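You operate a simulated robot arm through the tools that you are given. There is no shell and no other tool.

You run a simulated robot arm. Do the job below in one go: nothing can be reset, and whatever is moved stays where it is left.

Task
Swap the worn white rub pad for the purple one, rub-test the cap and box it.
Fine: old pad on the bench; rubs as on the card; a whole print is GOOD, a smeared one HOLD.

Only the result counts: the job must be done as asked and must still hold three seconds after the hand-in. Knocking over, shifting, dropping, spilling or breaking anything else fails it. Lids that push on must go on centred and level and be pressed home; caps that screw on are set level and turned clockwise until they are tight.

Robot
A 7-joint arm with a two-finger parallel gripper, fixed in place. Base frame: the origin is on the floor under the middle of its stand, x ahead of it, y to its left, z up. Units: mm, degrees, N and s.
It reaches about 1247 mm from its shoulder. Its first joint turns from -132.0 to 132.0 degrees. Payload 3.91 kg.
The TCP is the grasp point between the finger pads, 30 mm short of the fingertips. In the tool frame z runs along the fingers and y along their closing line. The gripper opens to 110 mm. The fingers are 20 mm wide and 10 mm thick; the gripper's body (48 by 112 mm) begins 55 mm behind the TCP.
Orientation is told as [roll, pitch, yaw] about the base's x, y, z axes, in that order, counted from this pose: with the fingers straight down and closing along the base's y, the tool's x points along the base's -x, its y along +y and its z along -z.

Tools
- The arm moves only by the tool apply_moves. Its argument "series" is a list of rows, each a list of 7 numbers: the finger opening in mm, from 0 to 110, then the shift along the tool's x, y, z in mm, then the turn, a rotation vector about the tool's x, y, z in degrees. In form: [[jaw, dx, dy, dz, wx, wy, wz], ...]. A call has 1 to 20 rows; each row shifts and turns the commanded pose from where the row before left it, along the tool's axes as they then stand. Each row takes 0.2 s and may step no farther than 50 mm and 8.6 degrees from the row before; otherwise, or with a gripper value out of range, the whole call is refused. Where a pose cannot be reached the arm comes as near as it can. A force on the tool above 40 N (or 10 N above the force at the start of the call, whichever is more), or a blocked arm, ends the call early, and 0.2 s more pass. Each finger travels about 108 mm/s and halts on what it meets, pressing with about 31 N; the grip force reading is that of the motor and also rises with nothing between the fingers. The clock runs only during rows and for 0.2 s after the last one: add rows that do not move to give the fingers time. It gives the time, the measured TCP pose, the force on the tool (base axes), the opening and the grip force at its end, in the units of the frame above (readings bear some noise), with the torque about the TCP (base axes, N m) and any sound that the robot's microphone picked up, and new pictures: "pictures" is both (left out), scene, wrist or none.
- Cameras (640 x 400 px; columns grow to the right, rows downward): "scene" is fixed at [216, 639.5, 1586.1]; the picture's right is [-0.36, -0.93, 0.00], its down [-0.90, 0.34, -0.27] and it looks along [0.25, -0.10, -0.96] (base axes); focal length 214 px, centre (320, 200). "wrist" rides on the gripper at [72, 17, -103] in the tool frame; the picture's right is [-0.23, 0.97, 0.00], its down [-0.76, -0.18, -0.62] and it looks along [-0.61, -0.14, 0.78] (tool axes); focal length 222 px, centre (320, 200). There is no depth. A picture from a camera that has moved, and an enlarged one, comes with that camera's place and axes in the base frame and with its lens. The place of the scene camera against the robot may be out by one fixed shift of up to 25 mm in any direction.
- inspect(camera, box): a new picture of the part [left, top, right, bottom] of that camera's present view, enlarged. No time passes.
- job_done(): hands the job in; it is judged then, once.

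Nothing tells you positions but the pictures and the camera data. Unless the task says otherwise, let go and move clear before handing in.

The tools are called after ">>>" by a JSON object that holds its "op" and its "data". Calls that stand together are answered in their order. apply_moves: Moves the arm, as the interface text tells. Its arguments: {"type":"object","properties":{"series":{"type":"array","items":{"type":"array","items":{"type":"number"}}},"pictures":{"type":"string","enum":["both","scene","wrist","none"]}},"required":["series"]} The other tools are called the same way: inspect (camera, box) takes an enlarged picture of a part of a camera's view; job_done () hands the job in.

At the start:

```text
t: 0.0
position: [422.5, 282.8, 1225.3]
tcp_rot: [0.0, 0.0, 0.0]
wrist_force: [-0.9, 0.2, 0.0]
torque: [-0.02, -0.03, -0.03]
finger_gap: 110.0
gripper_force: 0.0
```

scene: 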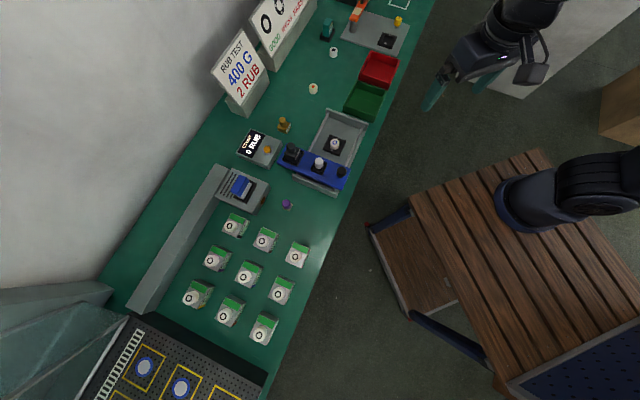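
wrist: 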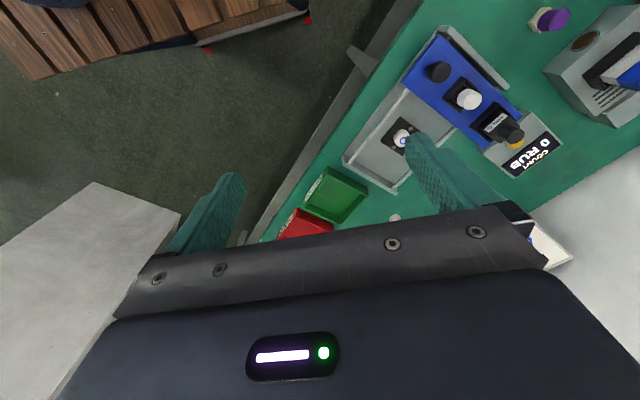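

I see a green bench with a rub tester (blue beam with a white pad), a counter display, a card reading "RUB TEST 400 G 2 RUB", green and red bins, and several other fixtures. I'll look closer at each part before moving.

>>> {"op": "inspect", "data": {"camera": "scene", "box": [200, 30, 300, 110]}}

>>> {"op": "inspect", "data": {"camera": "scene", "box": [230, 100, 390, 220]}}

>>> {"op": "inspect", "data": {"camera": "scene", "box": [300, 0, 440, 120]}}

>>> {"op": "inspect", "data": {"camera": "scene", "box": [170, 150, 330, 360]}}

>>> {"op": "inspect", "data": {"camera": "scene", "box": [240, 0, 330, 60]}}

>>> {"op": "inspect", "data": {"camera": "wrist", "box": [340, 0, 640, 200]}}

```text
5.00 times, centred on (250, 70) of scene
camera zoom: at [216.0, 639.5, 1586.1], right [-0.36, -0.93, 0.0], down [-0.9, 0.34, -0.27], along [0.25, -0.1, -0.96], focal length 1072 px, centre (670, 850)
```

zoom: 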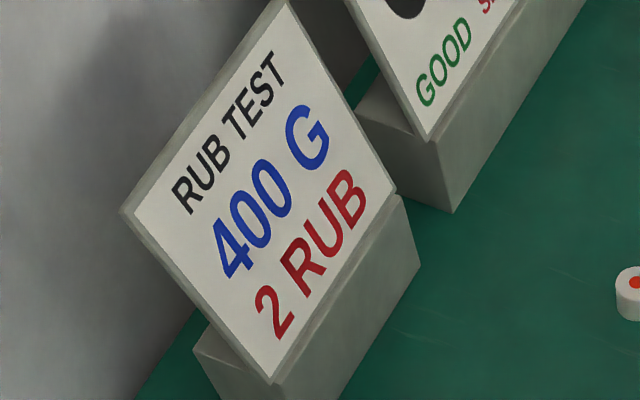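

```text
3.33 times, centred on (310, 160) of scene
camera zoom: at [216.0, 639.5, 1586.1], right [-0.36, -0.93, 0.0], down [-0.9, 0.34, -0.27], along [0.25, -0.1, -0.96], focal length 715 px, centre (353, 333)
```

zoom: 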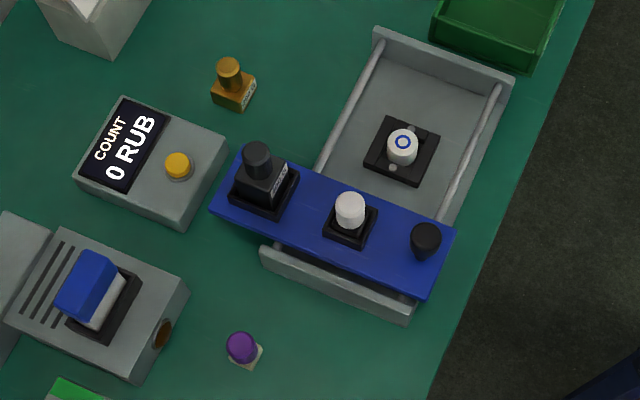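

```text
3.33 times, centred on (370, 60) of scene
camera zoom: at [216.0, 639.5, 1586.1], right [-0.36, -0.93, 0.0], down [-0.9, 0.34, -0.27], along [0.25, -0.1, -0.96], focal length 715 px, centre (153, 667)
```

zoom: 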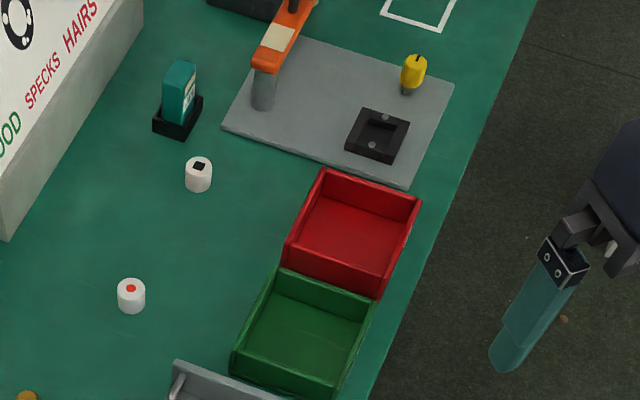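

```text
1.90 times, centred on (250, 255) of scene
camera zoom: at [216.0, 639.5, 1586.1], right [-0.36, -0.93, 0.0], down [-0.9, 0.34, -0.27], along [0.25, -0.1, -0.96], focal length 408 px, centre (453, 95)
```

zoom: 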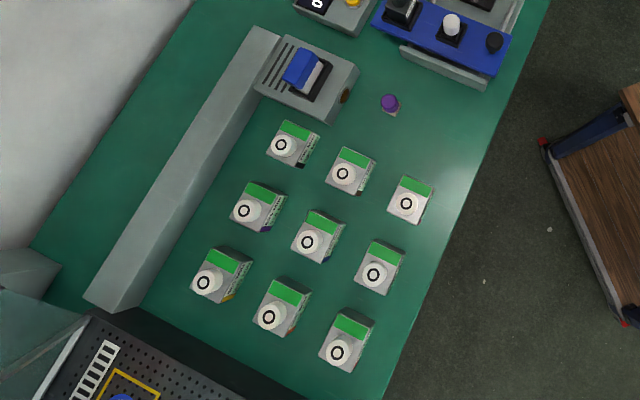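

```text
6.67 times, centred on (285, 30) of scene
camera zoom: at [216.0, 639.5, 1586.1], right [-0.36, -0.93, 0.0], down [-0.9, 0.34, -0.27], along [0.25, -0.1, -0.96], focal length 1430 px, centre (553, 1333)
```

zoom: 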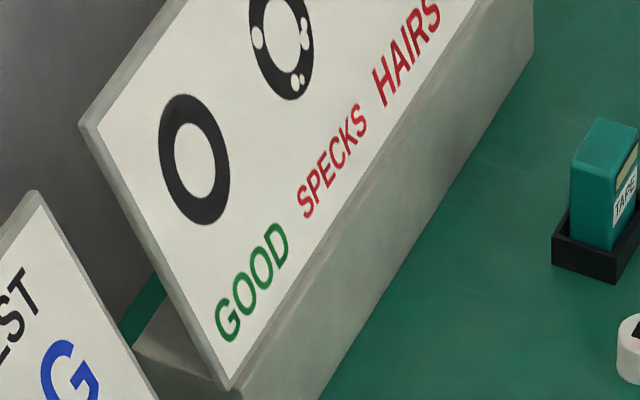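

```text
2.00 times, centred on (490, 100) of wrist
camera zoom: at [349.4, 300.0, 1330.7], right [0.23, 0.97, 0.0], down [0.76, -0.18, 0.62], along [0.61, -0.14, -0.78], focal length 444 px, centre (-20, 400)
```

zoom: 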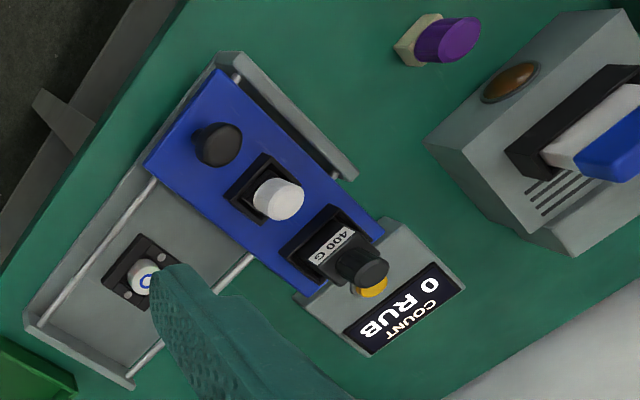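

The card calls for 400 G and 2 rubs. The cap with the blue ring sits in the tester nest near (594, 432), the purple pad is near (436, 679), and the bench top is around z 830. I'll bring the wrist camera in closer to see how the tester works.

>>> {"op": "apply_moves", "data": {"series": [[110, 3.6, 33.4, 25.4, 0, 0, 0], [110, 3.6, 33.4, 25.4, 0, 0, 0], [110, 3.6, 33.4, 25.4, 0, 0, 0], [110, 3.6, 33.4, 25.4, 0, 0, 0], [110, 3.6, 33.4, 25.4, 0, 0, 0], [110, 3.6, 33.4, 25.4, 0, 0, 0], [110, 3.6, 33.4, 25.4, 0, 0, 0], [110, 0, 0, 0, 0, 0, 0]], "pictures": "both"}}

```text
t: 1.8
position: [398.0, 515.9, 1048.7]
tcp_rot: [0.0, -0.1, 0.0]
wrist_force: [1.0, -0.4, -0.1]
torque: [0.01, 0.03, 0.0]
finger_gap: 110.1
gripper_force: 0.1
camera wrist: at [324.2, 532.9, 1152.9], right [0.23, 0.97, 0.0], down [0.76, -0.18, 0.62], along [0.61, -0.14, -0.78], focal length 222 px, centre (320, 200)
```

scene: 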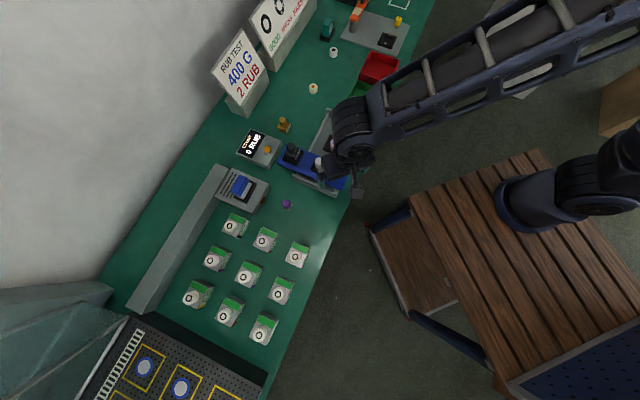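
wrist: 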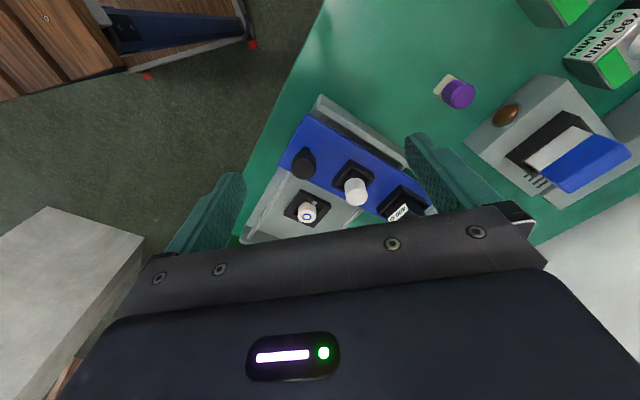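

The tester is now in the wrist view between the fingers, with the worn white pad mid-beam and the purple pad to its right. I'll zoom in on it.

>>> {"op": "inspect", "data": {"camera": "wrist", "box": [240, 80, 440, 230]}}

>>> {"op": "inspect", "data": {"camera": "wrist", "box": [400, 40, 640, 220]}}

>>> {"op": "inspect", "data": {"camera": "scene", "box": [230, 130, 310, 220]}}

>>> {"op": "inspect", "data": {"camera": "scene", "box": [270, 100, 330, 140]}}

```text
2.67 times, centred on (340, 155) of wrist
camera zoom: at [324.2, 532.9, 1152.9], right [0.23, 0.97, 0.0], down [0.76, -0.18, 0.62], along [0.61, -0.14, -0.78], focal length 592 px, centre (267, 320)
```

zoom: 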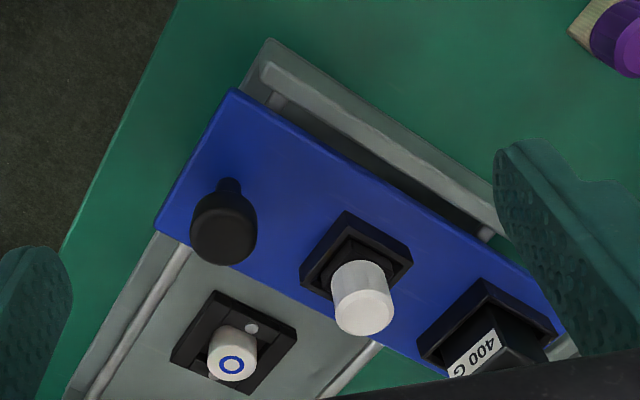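

```text
2.22 times, centred on (520, 130) of wrist
camera zoom: at [324.2, 532.9, 1152.9], right [0.23, 0.97, 0.0], down [0.76, -0.18, 0.62], along [0.61, -0.14, -0.78], focal length 494 px, centre (-124, 356)
```

zoom: 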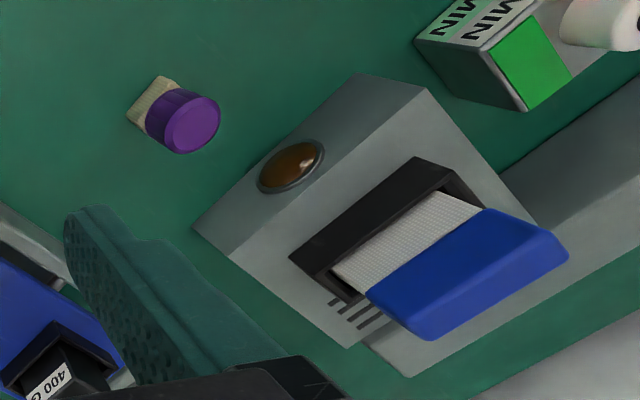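

```text
4.44 times, centred on (270, 175) of scene
camera zoom: at [216.0, 639.5, 1586.1], right [-0.36, -0.93, 0.0], down [-0.9, 0.34, -0.27], along [0.25, -0.1, -0.96], focal length 953 px, centre (542, 311)
```

zoom: 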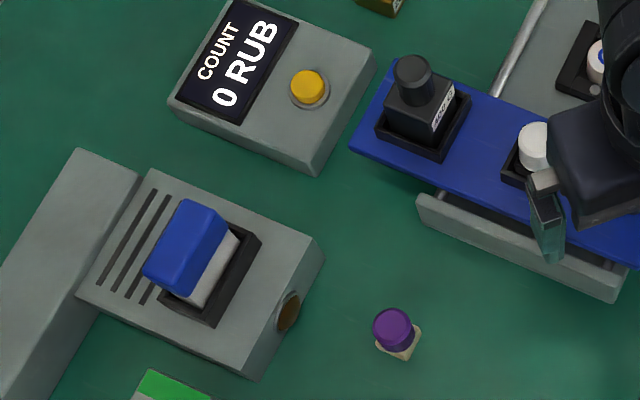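

```text
10.00 times, centred on (300, 120) of scene
camera zoom: at [216.0, 639.5, 1586.1], right [-0.36, -0.93, 0.0], down [-0.9, 0.34, -0.27], along [0.25, -0.1, -0.96], focal length 2145 px, centre (520, 1000)
```

zoom: 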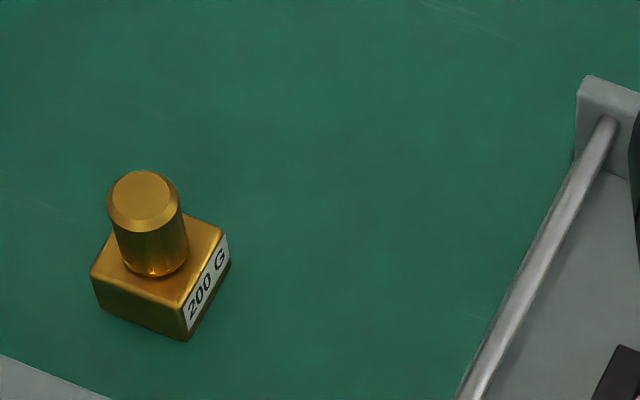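

The 400 G weight is already on the beam, so it stays; the bench one is only 200 G. By triangulation the worn pad's knob top is near (519, 541, 911), the beam top is z≈857, the cap top is (607, 440, 835), and the purple pad's top is (437, 694, 848). I'll turn the tool 45° to line up with the tester and look again.

>>> {"op": "apply_moves", "data": {"series": [[110, 0, 0, 0, 0, 0, -7.5], [110, 0, 0, 0, 0, 0, -7.5], [110, 0, 0, 0, 0, 0, -7.5], [110, 0, 0, 0, 0, 0, -7.5], [110, 0, 0, 0, 0, 0, -7.5], [110, 0, 0, 0, 0, 0, -7.5], [110, 3.8, -35.8, 24, 0, 0, 0], [110, 3.8, -35.8, 24, 0, 0, 0], [110, 3.8, -35.8, 24, 0, 0, 0], [110, 0, 0, 0, 0, 0, 0]], "pictures": "both"}}

>>> {"op": "inspect", "data": {"camera": "wrist", "box": [200, 60, 440, 210]}}

```text
t: 4.0
position: [464.2, 433.3, 979.4]
tcp_rot: [0.0, 0.0, 45.1]
wrist_force: [0.0, -0.2, 0.2]
torque: [-0.02, 0.01, -0.02]
finger_gap: 110.0
gripper_force: 0.1
camera wrist: at [400.8, 393.8, 1083.0], right [-0.53, 0.85, 0.0], down [0.66, 0.41, 0.62], along [0.53, 0.33, -0.78], focal length 222 px, centre (320, 200)
```

scene: 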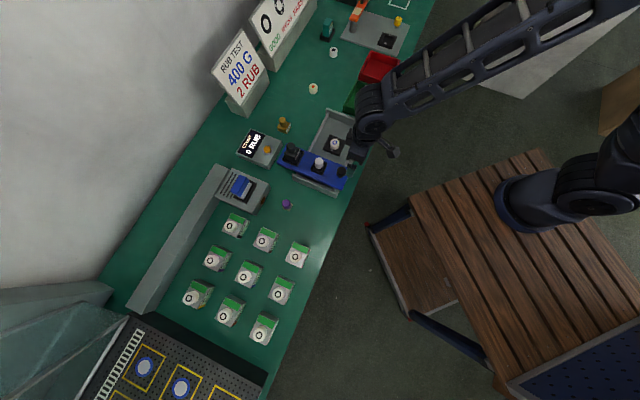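
wrist: 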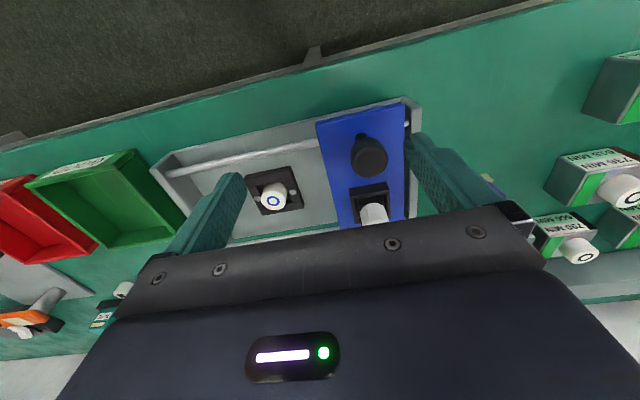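

```text
2.67 times, centred on (320, 135) of wrist
camera zoom: at [400.8, 393.8, 1083.0], right [-0.53, 0.85, 0.0], down [0.66, 0.41, 0.62], along [0.53, 0.33, -0.78], focal length 592 px, centre (320, 373)
```

zoom: 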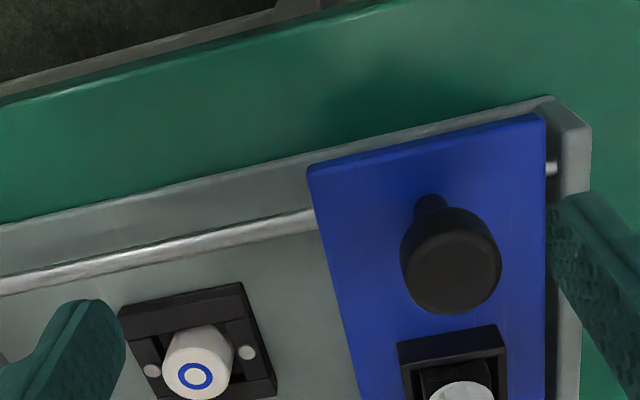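

From here I can see the cap in its nest, the blue beam with its black push-knob and the bin labels. I'll read the labels and check the print and boxes.

>>> {"op": "inspect", "data": {"camera": "wrist", "box": [0, 130, 200, 270]}}

>>> {"op": "inspect", "data": {"camera": "wrist", "box": [240, 160, 310, 220]}}

>>> {"op": "inspect", "data": {"camera": "wrist", "box": [310, 90, 430, 240]}}

>>> {"op": "inspect", "data": {"camera": "wrist", "box": [470, 40, 640, 280]}}

```text
2.86 times, centred on (100, 200) of wrist
camera zoom: at [400.8, 393.8, 1083.0], right [-0.53, 0.85, 0.0], down [0.66, 0.41, 0.62], along [0.53, 0.33, -0.78], focal length 635 px, centre (949, 200)
```

zoom: 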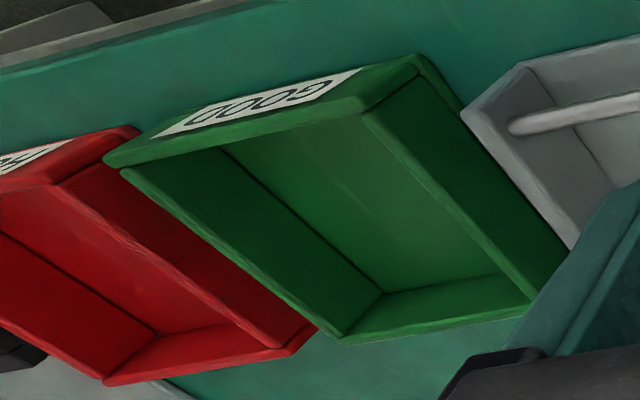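

```text
6.67 times, centred on (275, 190) of wrist
camera zoom: at [400.8, 393.8, 1083.0], right [-0.53, 0.85, 0.0], down [0.66, 0.41, 0.62], along [0.53, 0.33, -0.78], focal length 1481 px, centre (620, 267)
```

zoom: 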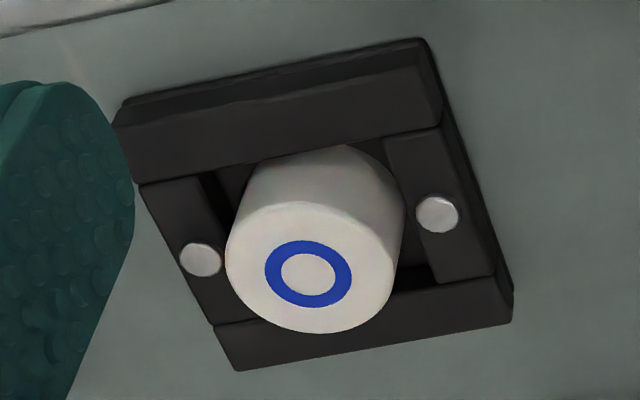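

```text
2.67 times, centred on (370, 165) of wrist
camera zoom: at [400.8, 393.8, 1083.0], right [-0.53, 0.85, 0.0], down [0.66, 0.41, 0.62], along [0.53, 0.33, -0.78], focal length 592 px, centre (187, 293)
```

zoom: 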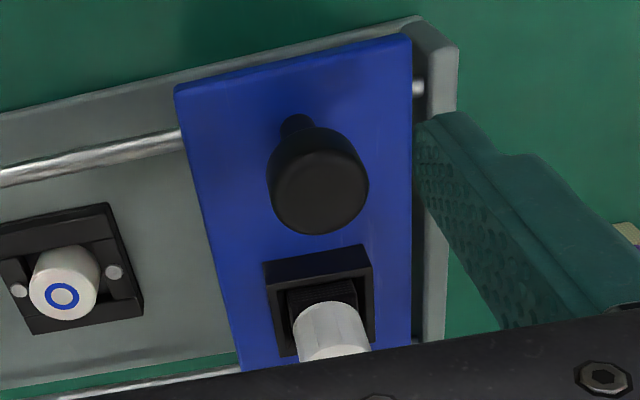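

```text
1.67 times, centred on (555, 160) of wrist
camera zoom: at [400.8, 393.8, 1083.0], right [-0.53, 0.85, 0.0], down [0.66, 0.41, 0.62], along [0.53, 0.33, -0.78], focal length 370 px, centre (-72, 267)
```

zoom: 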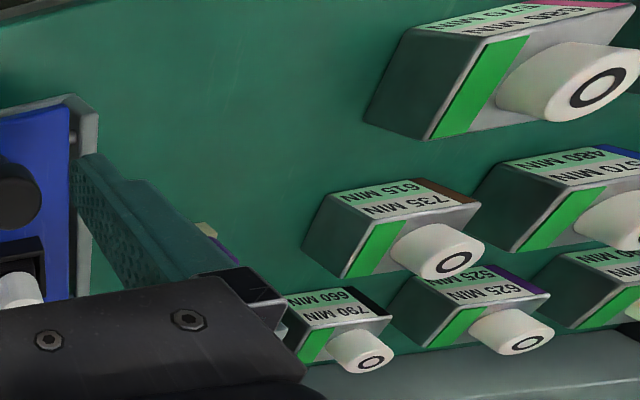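

The tester lies at exactly 45°, with the green bin marked GOOD and the red one HOLD. Next I'll move above the worn pad's knob at about (519, 540) and check centring.

>>> {"op": "apply_moves", "data": {"series": [[90, -38.1, 12.4, 6, 0, 0, 0], [90, -38.1, 12.4, 6, 0, 0, 0], [90, -38.1, 12.4, 6, 0, 0, 0], [90, 0, 0, 0, 0, 0, 0]], "pictures": "both"}}

>>> {"op": "inspect", "data": {"camera": "wrist", "box": [220, 60, 420, 210]}}

```text
t: 5.0
position: [520.7, 539.3, 957.5]
tcp_rot: [0.0, 0.0, 45.0]
wrist_force: [-0.2, -0.5, -0.4]
torque: [-0.03, 0.0, 0.0]
finger_gap: 90.1
gripper_force: 0.0
camera wrist: at [456.4, 500.6, 1062.2], right [-0.53, 0.85, 0.0], down [0.66, 0.41, 0.62], along [0.53, 0.33, -0.78], focal length 222 px, centre (320, 200)
```

scene: 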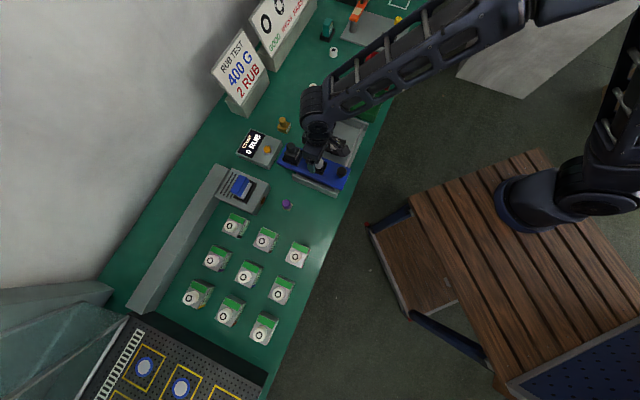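
wrist: 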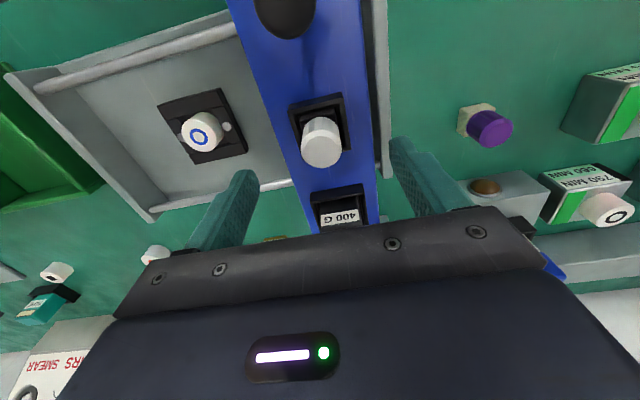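

```text
2.67 times, centred on (320, 135) of wrist
camera zoom: at [456.4, 500.6, 1062.2], right [-0.53, 0.85, 0.0], down [0.66, 0.41, 0.62], along [0.53, 0.33, -0.78], focal length 592 px, centre (320, 373)
```

zoom: 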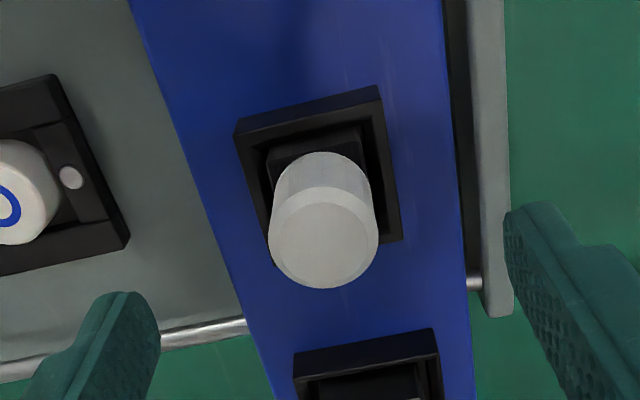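

The white knob is about 30 mm across, centred near (518, 540.5), with its top at z≈911, and the socket frame top is at about 868. I'll lower with the fingers either side of it along the rail direction.

>>> {"op": "apply_moves", "data": {"series": [[80, 0.5, 1.5, 18, 0, 0, 0], [80, 0, 0, 18, 0, 0, 0], [80, 0, 0, 17, 0, 0, 0], [80, 0, 0, 0, 0, 0, 0]], "pictures": "both"}}

>>> {"op": "inspect", "data": {"camera": "wrist", "box": [220, 60, 420, 210]}}

```text
t: 6.0
position: [519.9, 542.5, 905.4]
tcp_rot: [-0.1, 0.0, 45.0]
wrist_force: [1.0, -0.5, 0.3]
torque: [0.01, 0.0, -0.01]
finger_gap: 80.1
gripper_force: 0.1
camera wrist: at [454.6, 502.3, 1009.6], right [-0.53, 0.85, 0.0], down [0.66, 0.41, 0.62], along [0.53, 0.33, -0.78], focal length 222 px, centre (320, 200)
```

scene: 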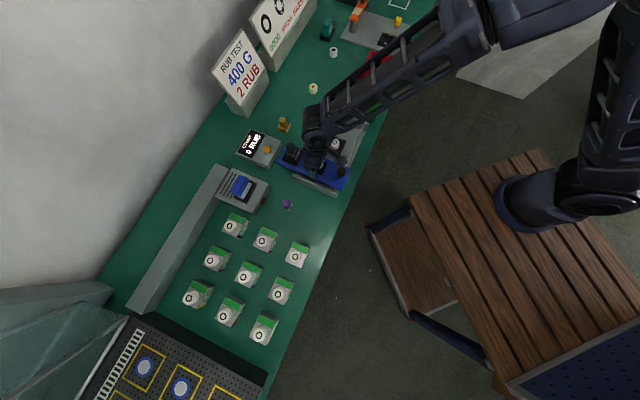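
wrist: 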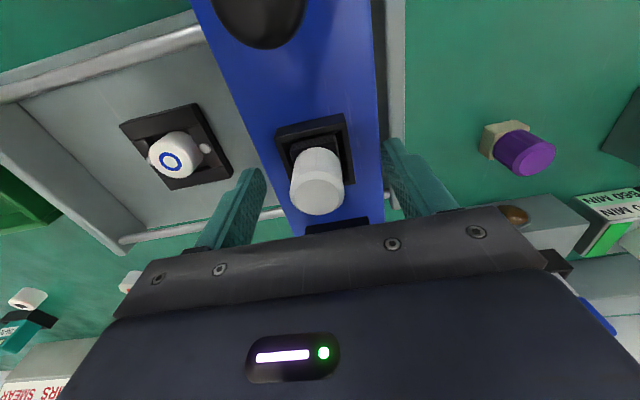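

```text
2.67 times, centred on (320, 135) of wrist
camera zoom: at [454.6, 502.3, 1009.6], right [-0.53, 0.85, 0.0], down [0.66, 0.41, 0.62], along [0.53, 0.33, -0.78], focal length 592 px, centre (320, 373)
```

zoom: 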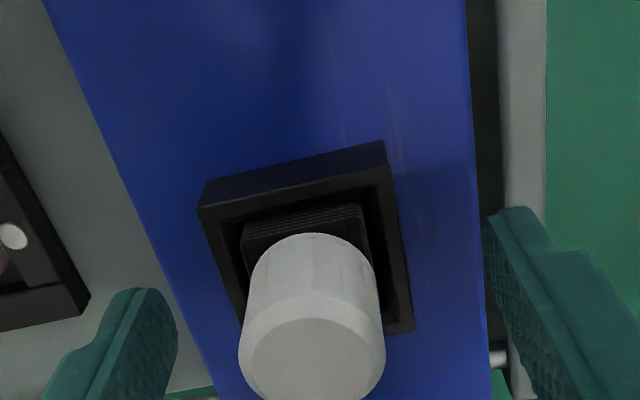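

The knob is between the fingers, about 1.5 mm off centre, so I'll correct that and close on it.

>>> {"op": "apply_moves", "data": {"series": [[60, 0, -1.6, 0, 0, 0, 0], [10, 0, 0, 0, 0, 0, 0], [10, 0, 0, 0, 0, 0, 0], [10, 0, 0, 0, 0, 0, 0], [10, 0, 0, 0, 0, 0, 0]], "pictures": "wrist"}}

```text
t: 7.2
position: [520.0, 540.3, 904.5]
tcp_rot: [0.0, 0.1, 45.0]
wrist_force: [-0.3, 0.6, -3.7]
torque: [0.26, -0.05, -0.06]
finger_gap: 45.9
gripper_force: 45.0
camera wrist: at [455.4, 500.8, 1009.9], right [-0.53, 0.85, 0.0], down [0.66, 0.41, 0.62], along [0.53, 0.33, -0.78], focal length 222 px, centre (320, 200)
```

wrist: 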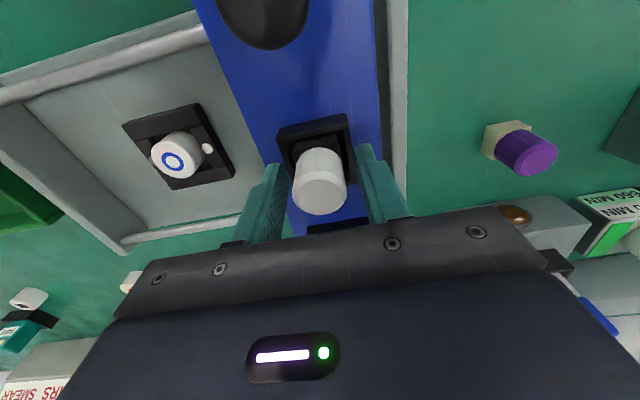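

The fingers stopped at 46 mm, which is the socket frame rather than the knob. I'll open, rise about 9 mm and close again.

>>> {"op": "apply_moves", "data": {"series": [[70, 0, 0, 0, 0, 0, 0], [70, 0, 0, 0, 0, 0, 0], [70, 0, 0, -9, 0, 0, 0], [10, 0, 0, 0, 0, 0, 0], [10, 0, 0, 0, 0, 0, 0], [10, 0, 0, 0, 0, 0, 0], [10, 0, 0, 0, 0, 0, 0]], "pictures": "wrist"}}

>>> {"op": "inspect", "data": {"camera": "wrist", "box": [220, 90, 420, 240]}}

```text
t: 8.8
position: [519.1, 540.2, 914.5]
tcp_rot: [0.0, 0.0, 45.0]
wrist_force: [-0.6, 1.0, 1.0]
torque: [0.03, 0.03, -0.02]
finger_gap: 28.8
gripper_force: 30.9
camera wrist: at [455.0, 501.1, 1019.1], right [-0.53, 0.85, 0.0], down [0.66, 0.41, 0.62], along [0.53, 0.33, -0.78], focal length 222 px, centre (320, 200)
```

wrist: 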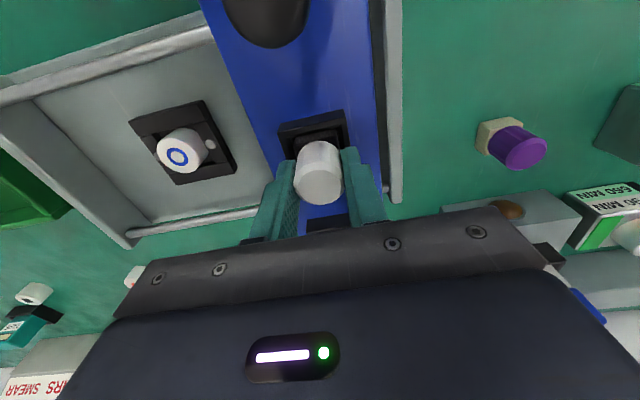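

```text
2.67 times, centred on (320, 165) of wrist
camera zoom: at [455.0, 501.1, 1019.1], right [-0.53, 0.85, 0.0], down [0.66, 0.41, 0.62], along [0.53, 0.33, -0.78], focal length 592 px, centre (320, 293)
```

zoom: 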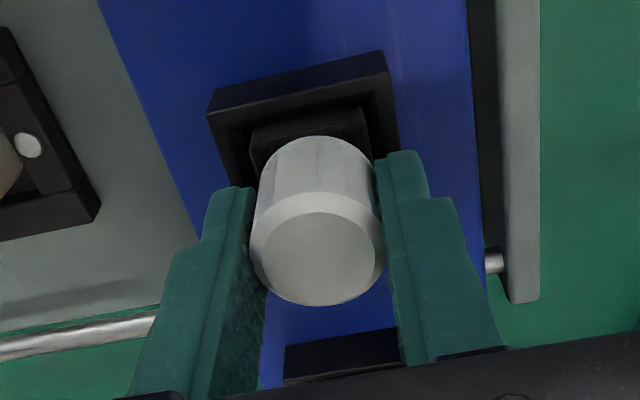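

The knob is held at 28.8 mm. I'll pull straight up slowly and watch the force.

>>> {"op": "apply_moves", "data": {"series": [[10, 0, 0, -5, 0, 0, 0], [10, 0, 0, -10, 0, 0, 0], [10, 0, 0, -15, 0, 0, 0], [10, 0, 0, -20, 0, 0, 0], [10, 0, 0, -20, 0, 0, 0], [10, 0, 0, -20, 0, 0, 0], [10, 0, 0, 0, 0, 0, 0]], "pictures": "both"}}

>>> {"op": "inspect", "data": {"camera": "wrist", "box": [220, 60, 420, 210]}}

```text
t: 10.4
position: [518.9, 539.6, 1003.9]
tcp_rot: [0.0, 0.0, 45.1]
wrist_force: [0.2, 0.4, -1.1]
torque: [-0.03, 0.01, 0.04]
finger_gap: 28.5
gripper_force: 31.3
camera wrist: at [454.4, 501.1, 1108.5], right [-0.53, 0.85, 0.0], down [0.66, 0.41, 0.62], along [0.53, 0.33, -0.78], focal length 222 px, centre (320, 200)
```

scene: 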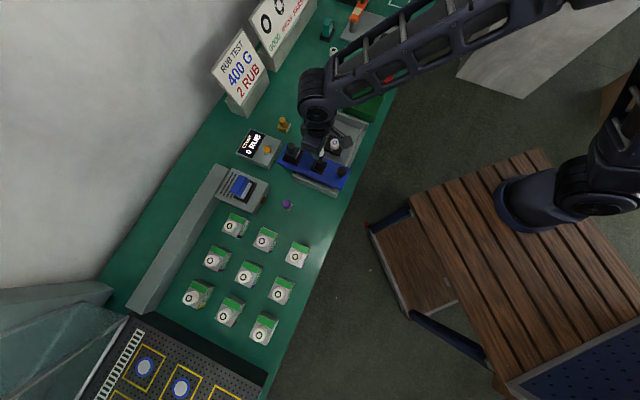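
wrist: 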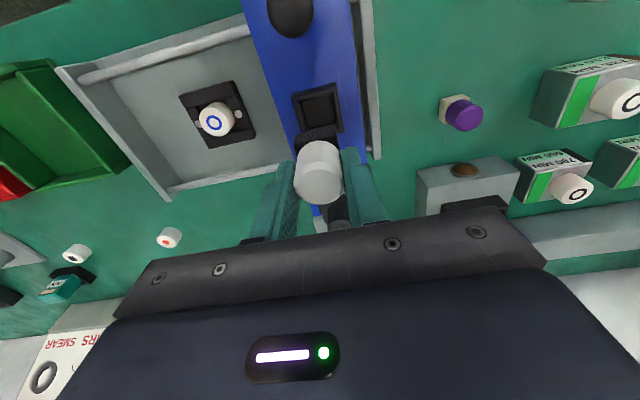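

```text
2.67 times, centred on (320, 135) of wrist
camera zoom: at [454.4, 501.1, 1108.5], right [-0.53, 0.85, 0.0], down [0.66, 0.41, 0.62], along [0.53, 0.33, -0.78], focal length 592 px, centre (320, 373)
```

zoom: 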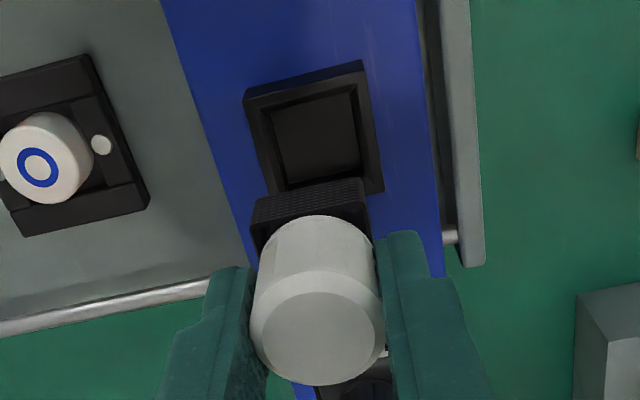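

The pad came out cleanly, leaving a square socket on the beam. I'll look into the socket and at the pad's underside shape.

>>> {"op": "inspect", "data": {"camera": "wrist", "box": [285, 75, 345, 135]}}

>>> {"op": "inspect", "data": {"camera": "wrist", "box": [280, 110, 360, 210]}}

>>> {"op": "inspect", "data": {"camera": "wrist", "box": [430, 80, 500, 140]}}

>>> {"op": "inspect", "data": {"camera": "wrist", "box": [170, 70, 270, 160]}}

>>> {"op": "inspect", "data": {"camera": "scene", "box": [280, 130, 370, 210]}}

```text
6.67 times, centred on (315, 105) of wrist
camera zoom: at [454.4, 501.1, 1108.5], right [-0.53, 0.85, 0.0], down [0.66, 0.41, 0.62], along [0.53, 0.33, -0.78], focal length 1481 px, centre (353, 833)
```

zoom: 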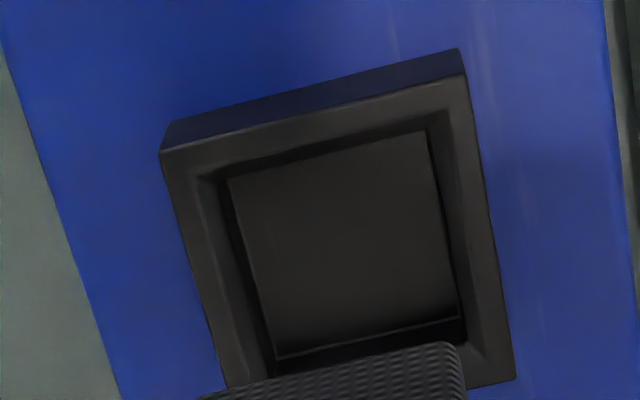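

```text
4.00 times, centred on (320, 160) of wrist
camera zoom: at [454.4, 501.1, 1108.5], right [-0.53, 0.85, 0.0], down [0.66, 0.41, 0.62], along [0.53, 0.33, -0.78], focal length 888 px, centre (320, 360)
```

zoom: 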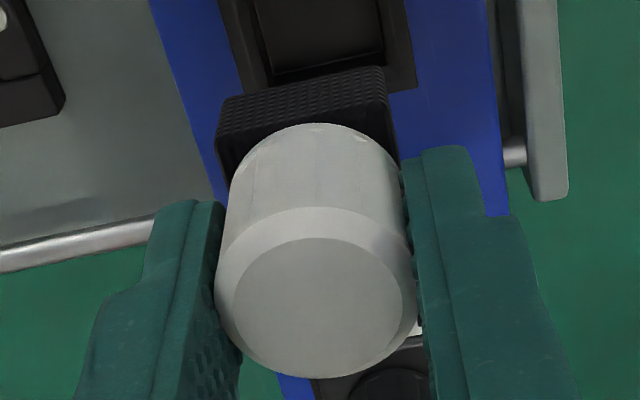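

```text
6.67 times, centred on (465, 110) of wrist
camera zoom: at [454.4, 501.1, 1108.5], right [-0.53, 0.85, 0.0], down [0.66, 0.41, 0.62], along [0.53, 0.33, -0.78], focal length 1481 px, centre (-647, 800)
```

zoom: 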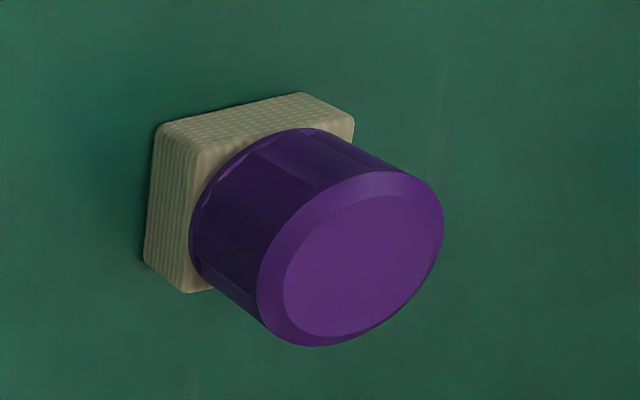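

```text
4.44 times, centred on (220, 115) of wrist
camera zoom: at [454.4, 501.1, 1108.5], right [-0.53, 0.85, 0.0], down [0.66, 0.41, 0.62], along [0.53, 0.33, -0.78], focal length 987 px, centre (764, 578)
```

zoom: 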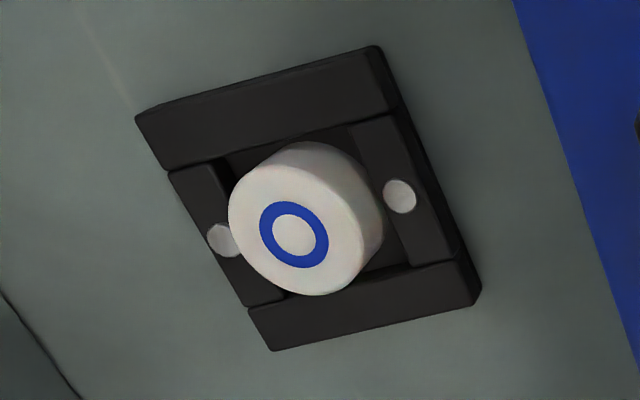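

```text
5.00 times, centred on (325, 170) of scene
camera zoom: at [216.0, 639.5, 1586.1], right [-0.36, -0.93, 0.0], down [-0.9, 0.34, -0.27], along [0.25, -0.1, -0.96], focal length 1072 px, centre (295, 350)
```

zoom: 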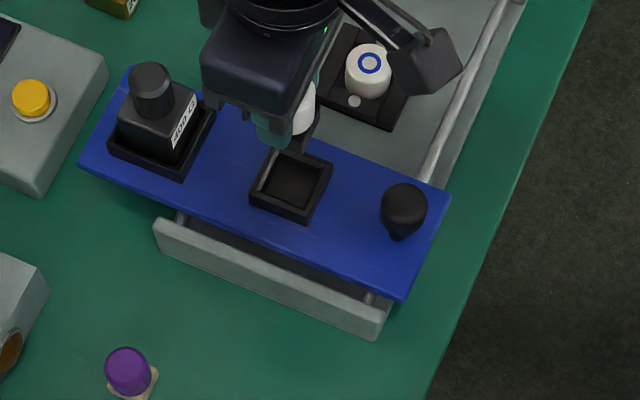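

The socket is a shallow square pocket about 33 mm across, and the pad's square base is about 30 mm. The purple pad's base looks lined up with the tester already. Next I'll carry the old pad to clear bench at about (403, 594) and stop just above the surface.

>>> {"op": "apply_moves", "data": {"series": [[10, 14.7, 40, 0, 0, 0, 0], [10, 14.7, 40, 0, 0, 0, 0], [10, 14.7, 40, 0, 0, 0, 0], [10, 0, 0, 35, 0, 0, 0], [10, 0, 0, 35, 0, 0, 0], [10, 0, 0, 35, 0, 0, 0], [10, 0, 0, 30, 0, 0, 0], [10, 0, 0, 0, 0, 0, 0]], "pictures": "both"}}

>>> {"op": "inspect", "data": {"camera": "wrist", "box": [220, 90, 420, 240]}}

>>> {"op": "inspect", "data": {"camera": "wrist", "box": [320, 90, 520, 240]}}

```text
t: 12.2
position: [402.7, 593.8, 869.8]
tcp_rot: [0.0, 0.0, 45.0]
wrist_force: [0.4, -1.2, -0.7]
torque: [0.02, -0.02, 0.0]
finger_gap: 28.7
gripper_force: 30.8
camera wrist: at [338.6, 554.6, 974.2], right [-0.53, 0.85, 0.0], down [0.66, 0.41, 0.62], along [0.53, 0.33, -0.78], focal length 222 px, centre (320, 200)
```

scene: 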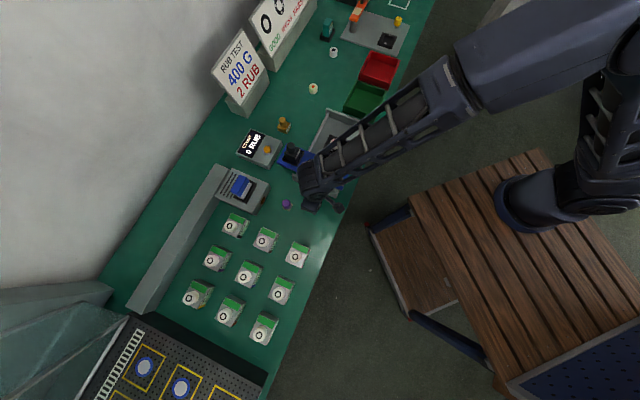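
wrist: 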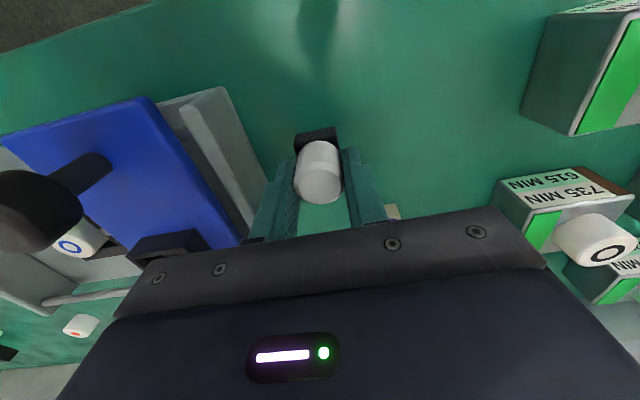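

```text
2.67 times, centred on (320, 165) of wrist
camera zoom: at [338.6, 554.6, 974.2], right [-0.53, 0.85, 0.0], down [0.66, 0.41, 0.62], along [0.53, 0.33, -0.78], focal length 592 px, centre (320, 293)
```

zoom: 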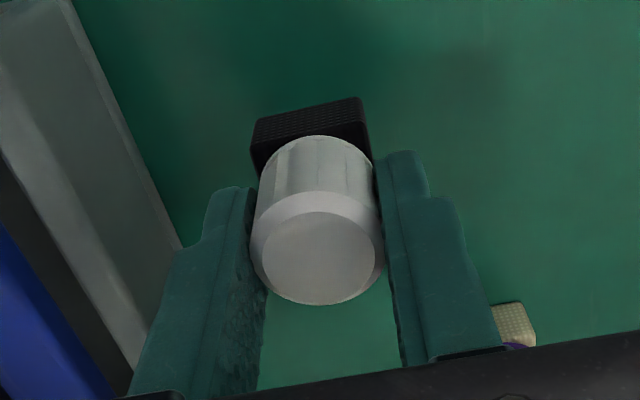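

```text
2.67 times, centred on (420, 165) of wrist
camera zoom: at [338.6, 554.6, 974.2], right [-0.53, 0.85, 0.0], down [0.66, 0.41, 0.62], along [0.53, 0.33, -0.78], focal length 592 px, centre (53, 293)
```

zoom: 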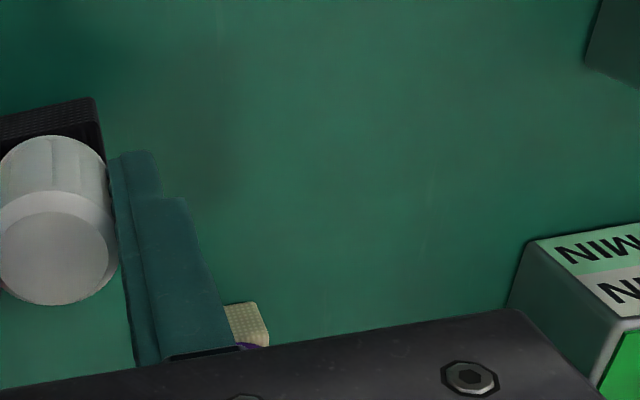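

The pad is still a little above the bench. I'll go down in small steps and watch the force.

>>> {"op": "apply_moves", "data": {"series": [[10, 0, 0, 4, 0, 0, 0], [10, 0, 0, 4, 0, 0, 0], [10, 0, 0, 3, 0, 0, 0], [10, 0, 0, 2, 0, 0, 0], [10, 0, 0, 0, 0, 0, 0]], "pictures": "wrist"}}

```text
t: 13.4
position: [402.4, 594.0, 854.9]
tcp_rot: [-0.1, 0.0, 45.0]
wrist_force: [0.0, -0.3, -0.5]
torque: [0.01, 0.01, 0.01]
finger_gap: 28.8
gripper_force: 31.1
camera wrist: at [338.6, 554.4, 960.6], right [-0.53, 0.85, 0.0], down [0.66, 0.41, 0.62], along [0.53, 0.33, -0.78], focal length 222 px, centre (320, 200)
```

wrist: 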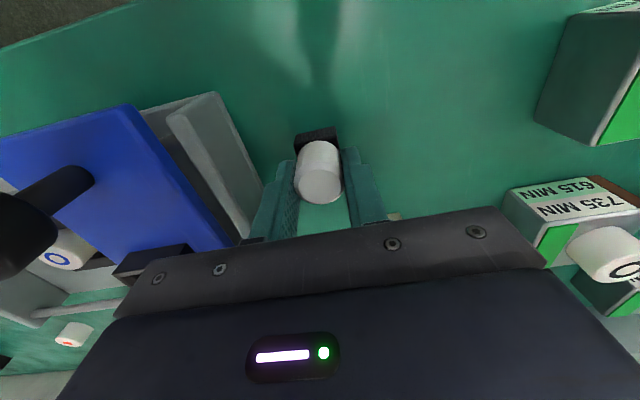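

>>> {"op": "apply_moves", "data": {"series": [[10, 0, 0, 1.5, 0, 0, 0], [10, 0, 0, 1.5, 0, 0, 0], [10, 0, 0, 0, 0, 0, 0]], "pictures": "none"}}

```text
t: 14.2
position: [402.5, 592.9, 852.4]
tcp_rot: [0.0, 0.1, 44.9]
wrist_force: [0.4, 0.9, 0.5]
torque: [-0.02, 0.03, 0.04]
finger_gap: 28.5
gripper_force: 31.3
```

No contact yet, so I'll keep going down in small steps.

>>> {"op": "apply_moves", "data": {"series": [[10, 0, 0, 1.5, 0, 0, 0], [10, 0, 0, 0, 0, 0, 0]], "pictures": "none"}}

>>> {"op": "apply_moves", "data": {"series": [[10, 0, 0, 1.5, 0, 0, 0], [10, 0, 0, 0, 0, 0, 0]], "pictures": "wrist"}}

>>> {"op": "inspect", "data": {"camera": "wrist", "box": [220, 90, 420, 240]}}

```text
t: 14.8
position: [404.3, 594.8, 851.4]
tcp_rot: [0.0, -0.1, 45.0]
wrist_force: [-1.1, 0.6, 11.0]
torque: [0.01, 0.2, 0.01]
finger_gap: 28.6
gripper_force: 30.8
```

```text
t: 15.4
position: [404.7, 593.4, 849.7]
tcp_rot: [0.0, -0.1, 45.0]
wrist_force: [2.6, 3.5, 15.5]
torque: [0.13, -0.06, -0.02]
finger_gap: 28.3
gripper_force: 31.4
camera wrist: at [339.5, 554.5, 954.9], right [-0.53, 0.85, 0.0], down [0.66, 0.41, 0.62], along [0.53, 0.33, -0.78], focal length 222 px, centre (320, 200)
```

wrist: 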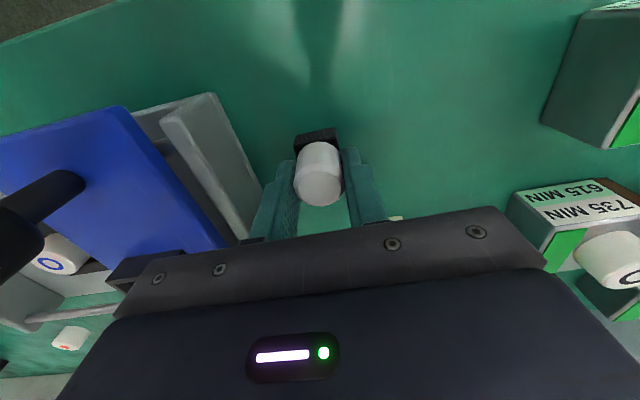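

```text
2.67 times, centred on (320, 165) of wrist
camera zoom: at [339.5, 554.5, 954.9], right [-0.53, 0.85, 0.0], down [0.66, 0.41, 0.62], along [0.53, 0.33, -0.78], focal length 592 px, centre (320, 293)
```

zoom: 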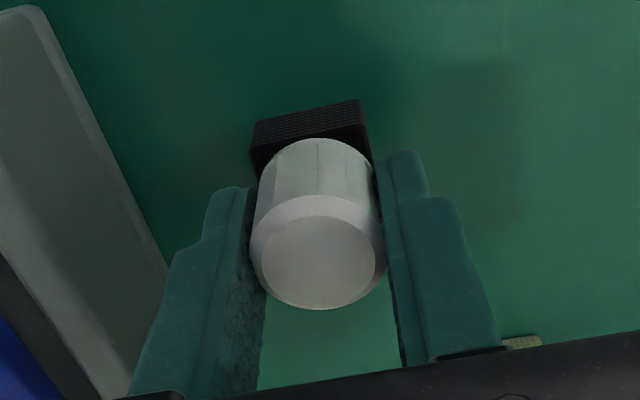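

Contact shows at TCP z≈851, so the old pad is standing on the bench. I'll ease off a millimetre, open and rise straight up.

>>> {"op": "apply_moves", "data": {"series": [[10, 0, 0, -1.5, 0, 0, 0], [28, 0, 0, 0, 0, 0, 0], [36, 0, 0, 0, 0, 0, 0], [60, 0, 0, 0, 0, 0, 0], [60, 0, 0, 0, 0, 0, 0], [60, 0, 0, -20, 0, 0, 0], [60, 0, 0, -40, 0, 0, 0], [60, 0, 0, -45, 0, 0, 0], [60, 0, 0, 0, 0, 0, 0]], "pictures": "both"}}

>>> {"op": "inspect", "data": {"camera": "wrist", "box": [220, 60, 500, 240]}}

```text
t: 17.4
position: [405.8, 592.4, 957.3]
tcp_rot: [0.0, 0.1, 44.9]
wrist_force: [0.1, 0.3, -0.6]
torque: [0.03, 0.0, -0.03]
finger_gap: 60.1
gripper_force: 0.1
camera wrist: at [340.8, 553.1, 1062.9], right [-0.53, 0.85, 0.0], down [0.66, 0.41, 0.62], along [0.53, 0.33, -0.78], focal length 222 px, centre (320, 200)
```

scene: 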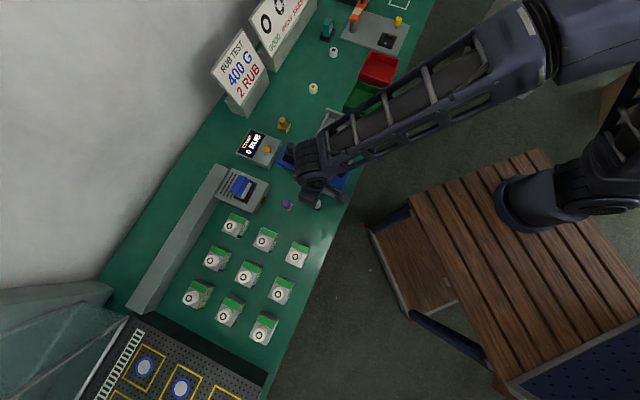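
wrist: 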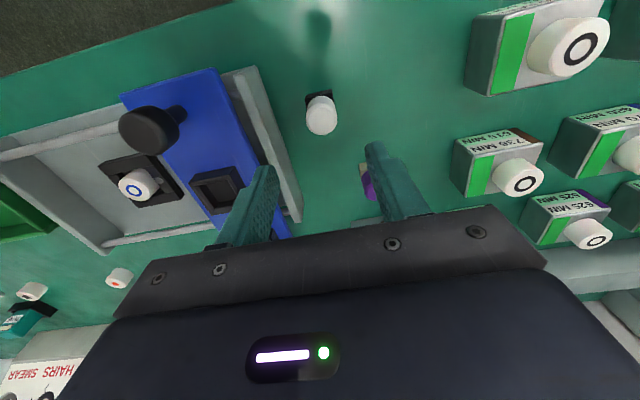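

```text
2.22 times, centred on (360, 150) of wrist
camera zoom: at [340.8, 553.1, 1062.9], right [-0.53, 0.85, 0.0], down [0.66, 0.41, 0.62], along [0.53, 0.33, -0.78], focal length 494 px, centre (231, 311)
```

zoom: 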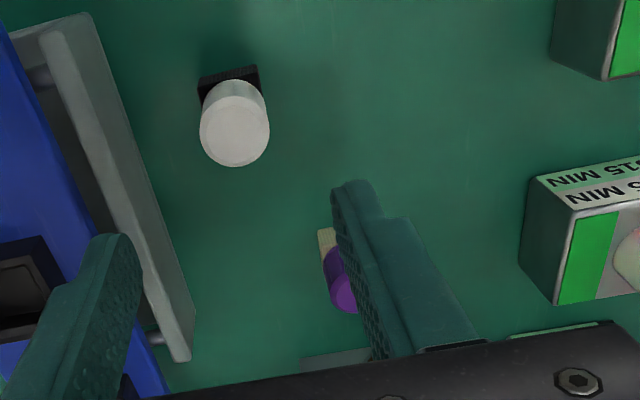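

The old pad stands upright on the bench. Now I'll hover over the purple pad near (438, 696) to check its position and the angle of its base.

>>> {"op": "apply_moves", "data": {"series": [[80, -32.3, 16.6, 9, 0, 0, 0], [80, -32.3, 16.6, 9, 0, 0, 0], [80, -32.3, 16.6, 9, 0, 0, 0], [80, 0, 0, 0, 0, 0, 0]], "pictures": "both"}}

>>> {"op": "inspect", "data": {"camera": "wrist", "box": [260, 70, 380, 160]}}

```text
t: 18.4
position: [437.2, 696.4, 929.4]
tcp_rot: [0.0, 0.0, 44.9]
wrist_force: [0.7, 1.1, -0.1]
torque: [-0.02, 0.01, 0.0]
finger_gap: 80.1
gripper_force: 0.0
camera wrist: at [372.5, 656.5, 1034.4], right [-0.53, 0.85, 0.0], down [0.66, 0.41, 0.62], along [0.53, 0.33, -0.78], focal length 222 px, centre (320, 200)
```

scene: 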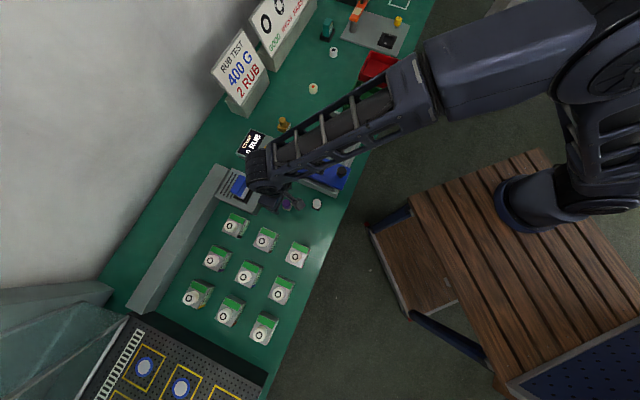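
wrist: 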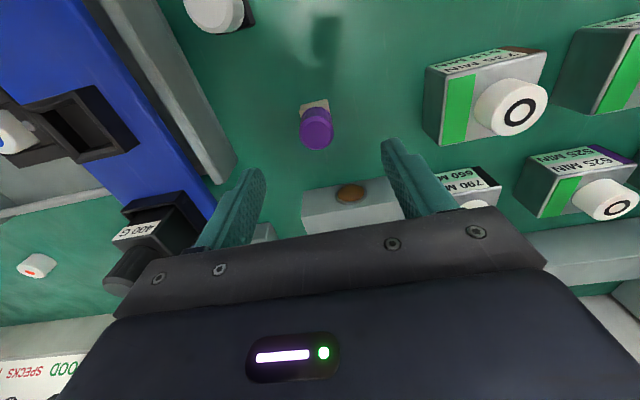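

```text
4.44 times, centred on (320, 115) of wrist
camera zoom: at [372.5, 656.5, 1034.4], right [-0.53, 0.85, 0.0], down [0.66, 0.41, 0.62], along [0.53, 0.33, -0.78], focal length 987 px, centre (320, 578)
```

zoom: 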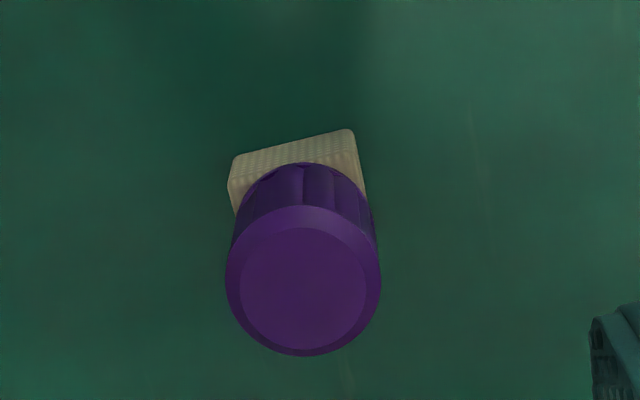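

The purple knob is centred near (439, 694), and its base edges run parallel to the tester, so yaw 45° suits both. I'll shift about 3 mm, lower, and grip it at the same height as the old one.

>>> {"op": "apply_moves", "data": {"series": [[70, -1, -3.4, 25, 0, 0, 0], [70, 0, 0, 25, 0, 0, 0], [70, 0, 0, 15, 0, 0, 0], [70, 0, 0, 0, 0, 0, 0]], "pictures": "wrist"}}

>>> {"op": "inspect", "data": {"camera": "wrist", "box": [220, 90, 420, 240]}}

```text
t: 19.4
position: [440.7, 695.3, 864.5]
tcp_rot: [-0.1, 0.0, 45.0]
wrist_force: [0.2, 0.1, -0.2]
torque: [-0.01, 0.03, -0.02]
finger_gap: 70.1
gripper_force: 0.1
camera wrist: at [377.1, 655.2, 968.9], right [-0.53, 0.85, 0.0], down [0.66, 0.41, 0.62], along [0.53, 0.33, -0.78], focal length 222 px, centre (320, 200)
```

wrist: 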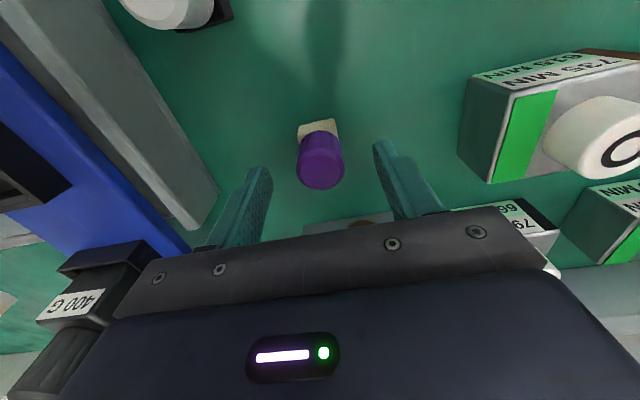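

```text
2.67 times, centred on (320, 165) of wrist
camera zoom: at [377.1, 655.2, 968.9], right [-0.53, 0.85, 0.0], down [0.66, 0.41, 0.62], along [0.53, 0.33, -0.78], focal length 592 px, centre (320, 293)
```

zoom: 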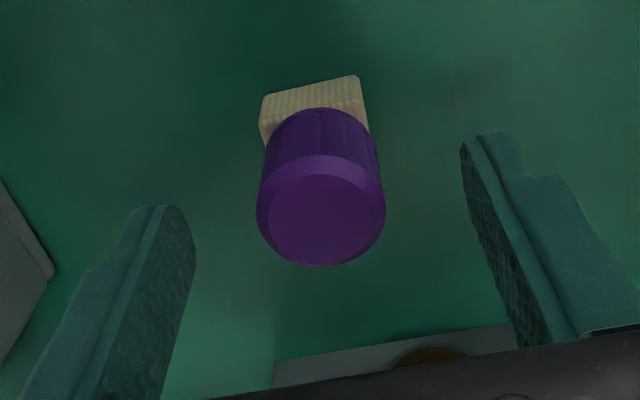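

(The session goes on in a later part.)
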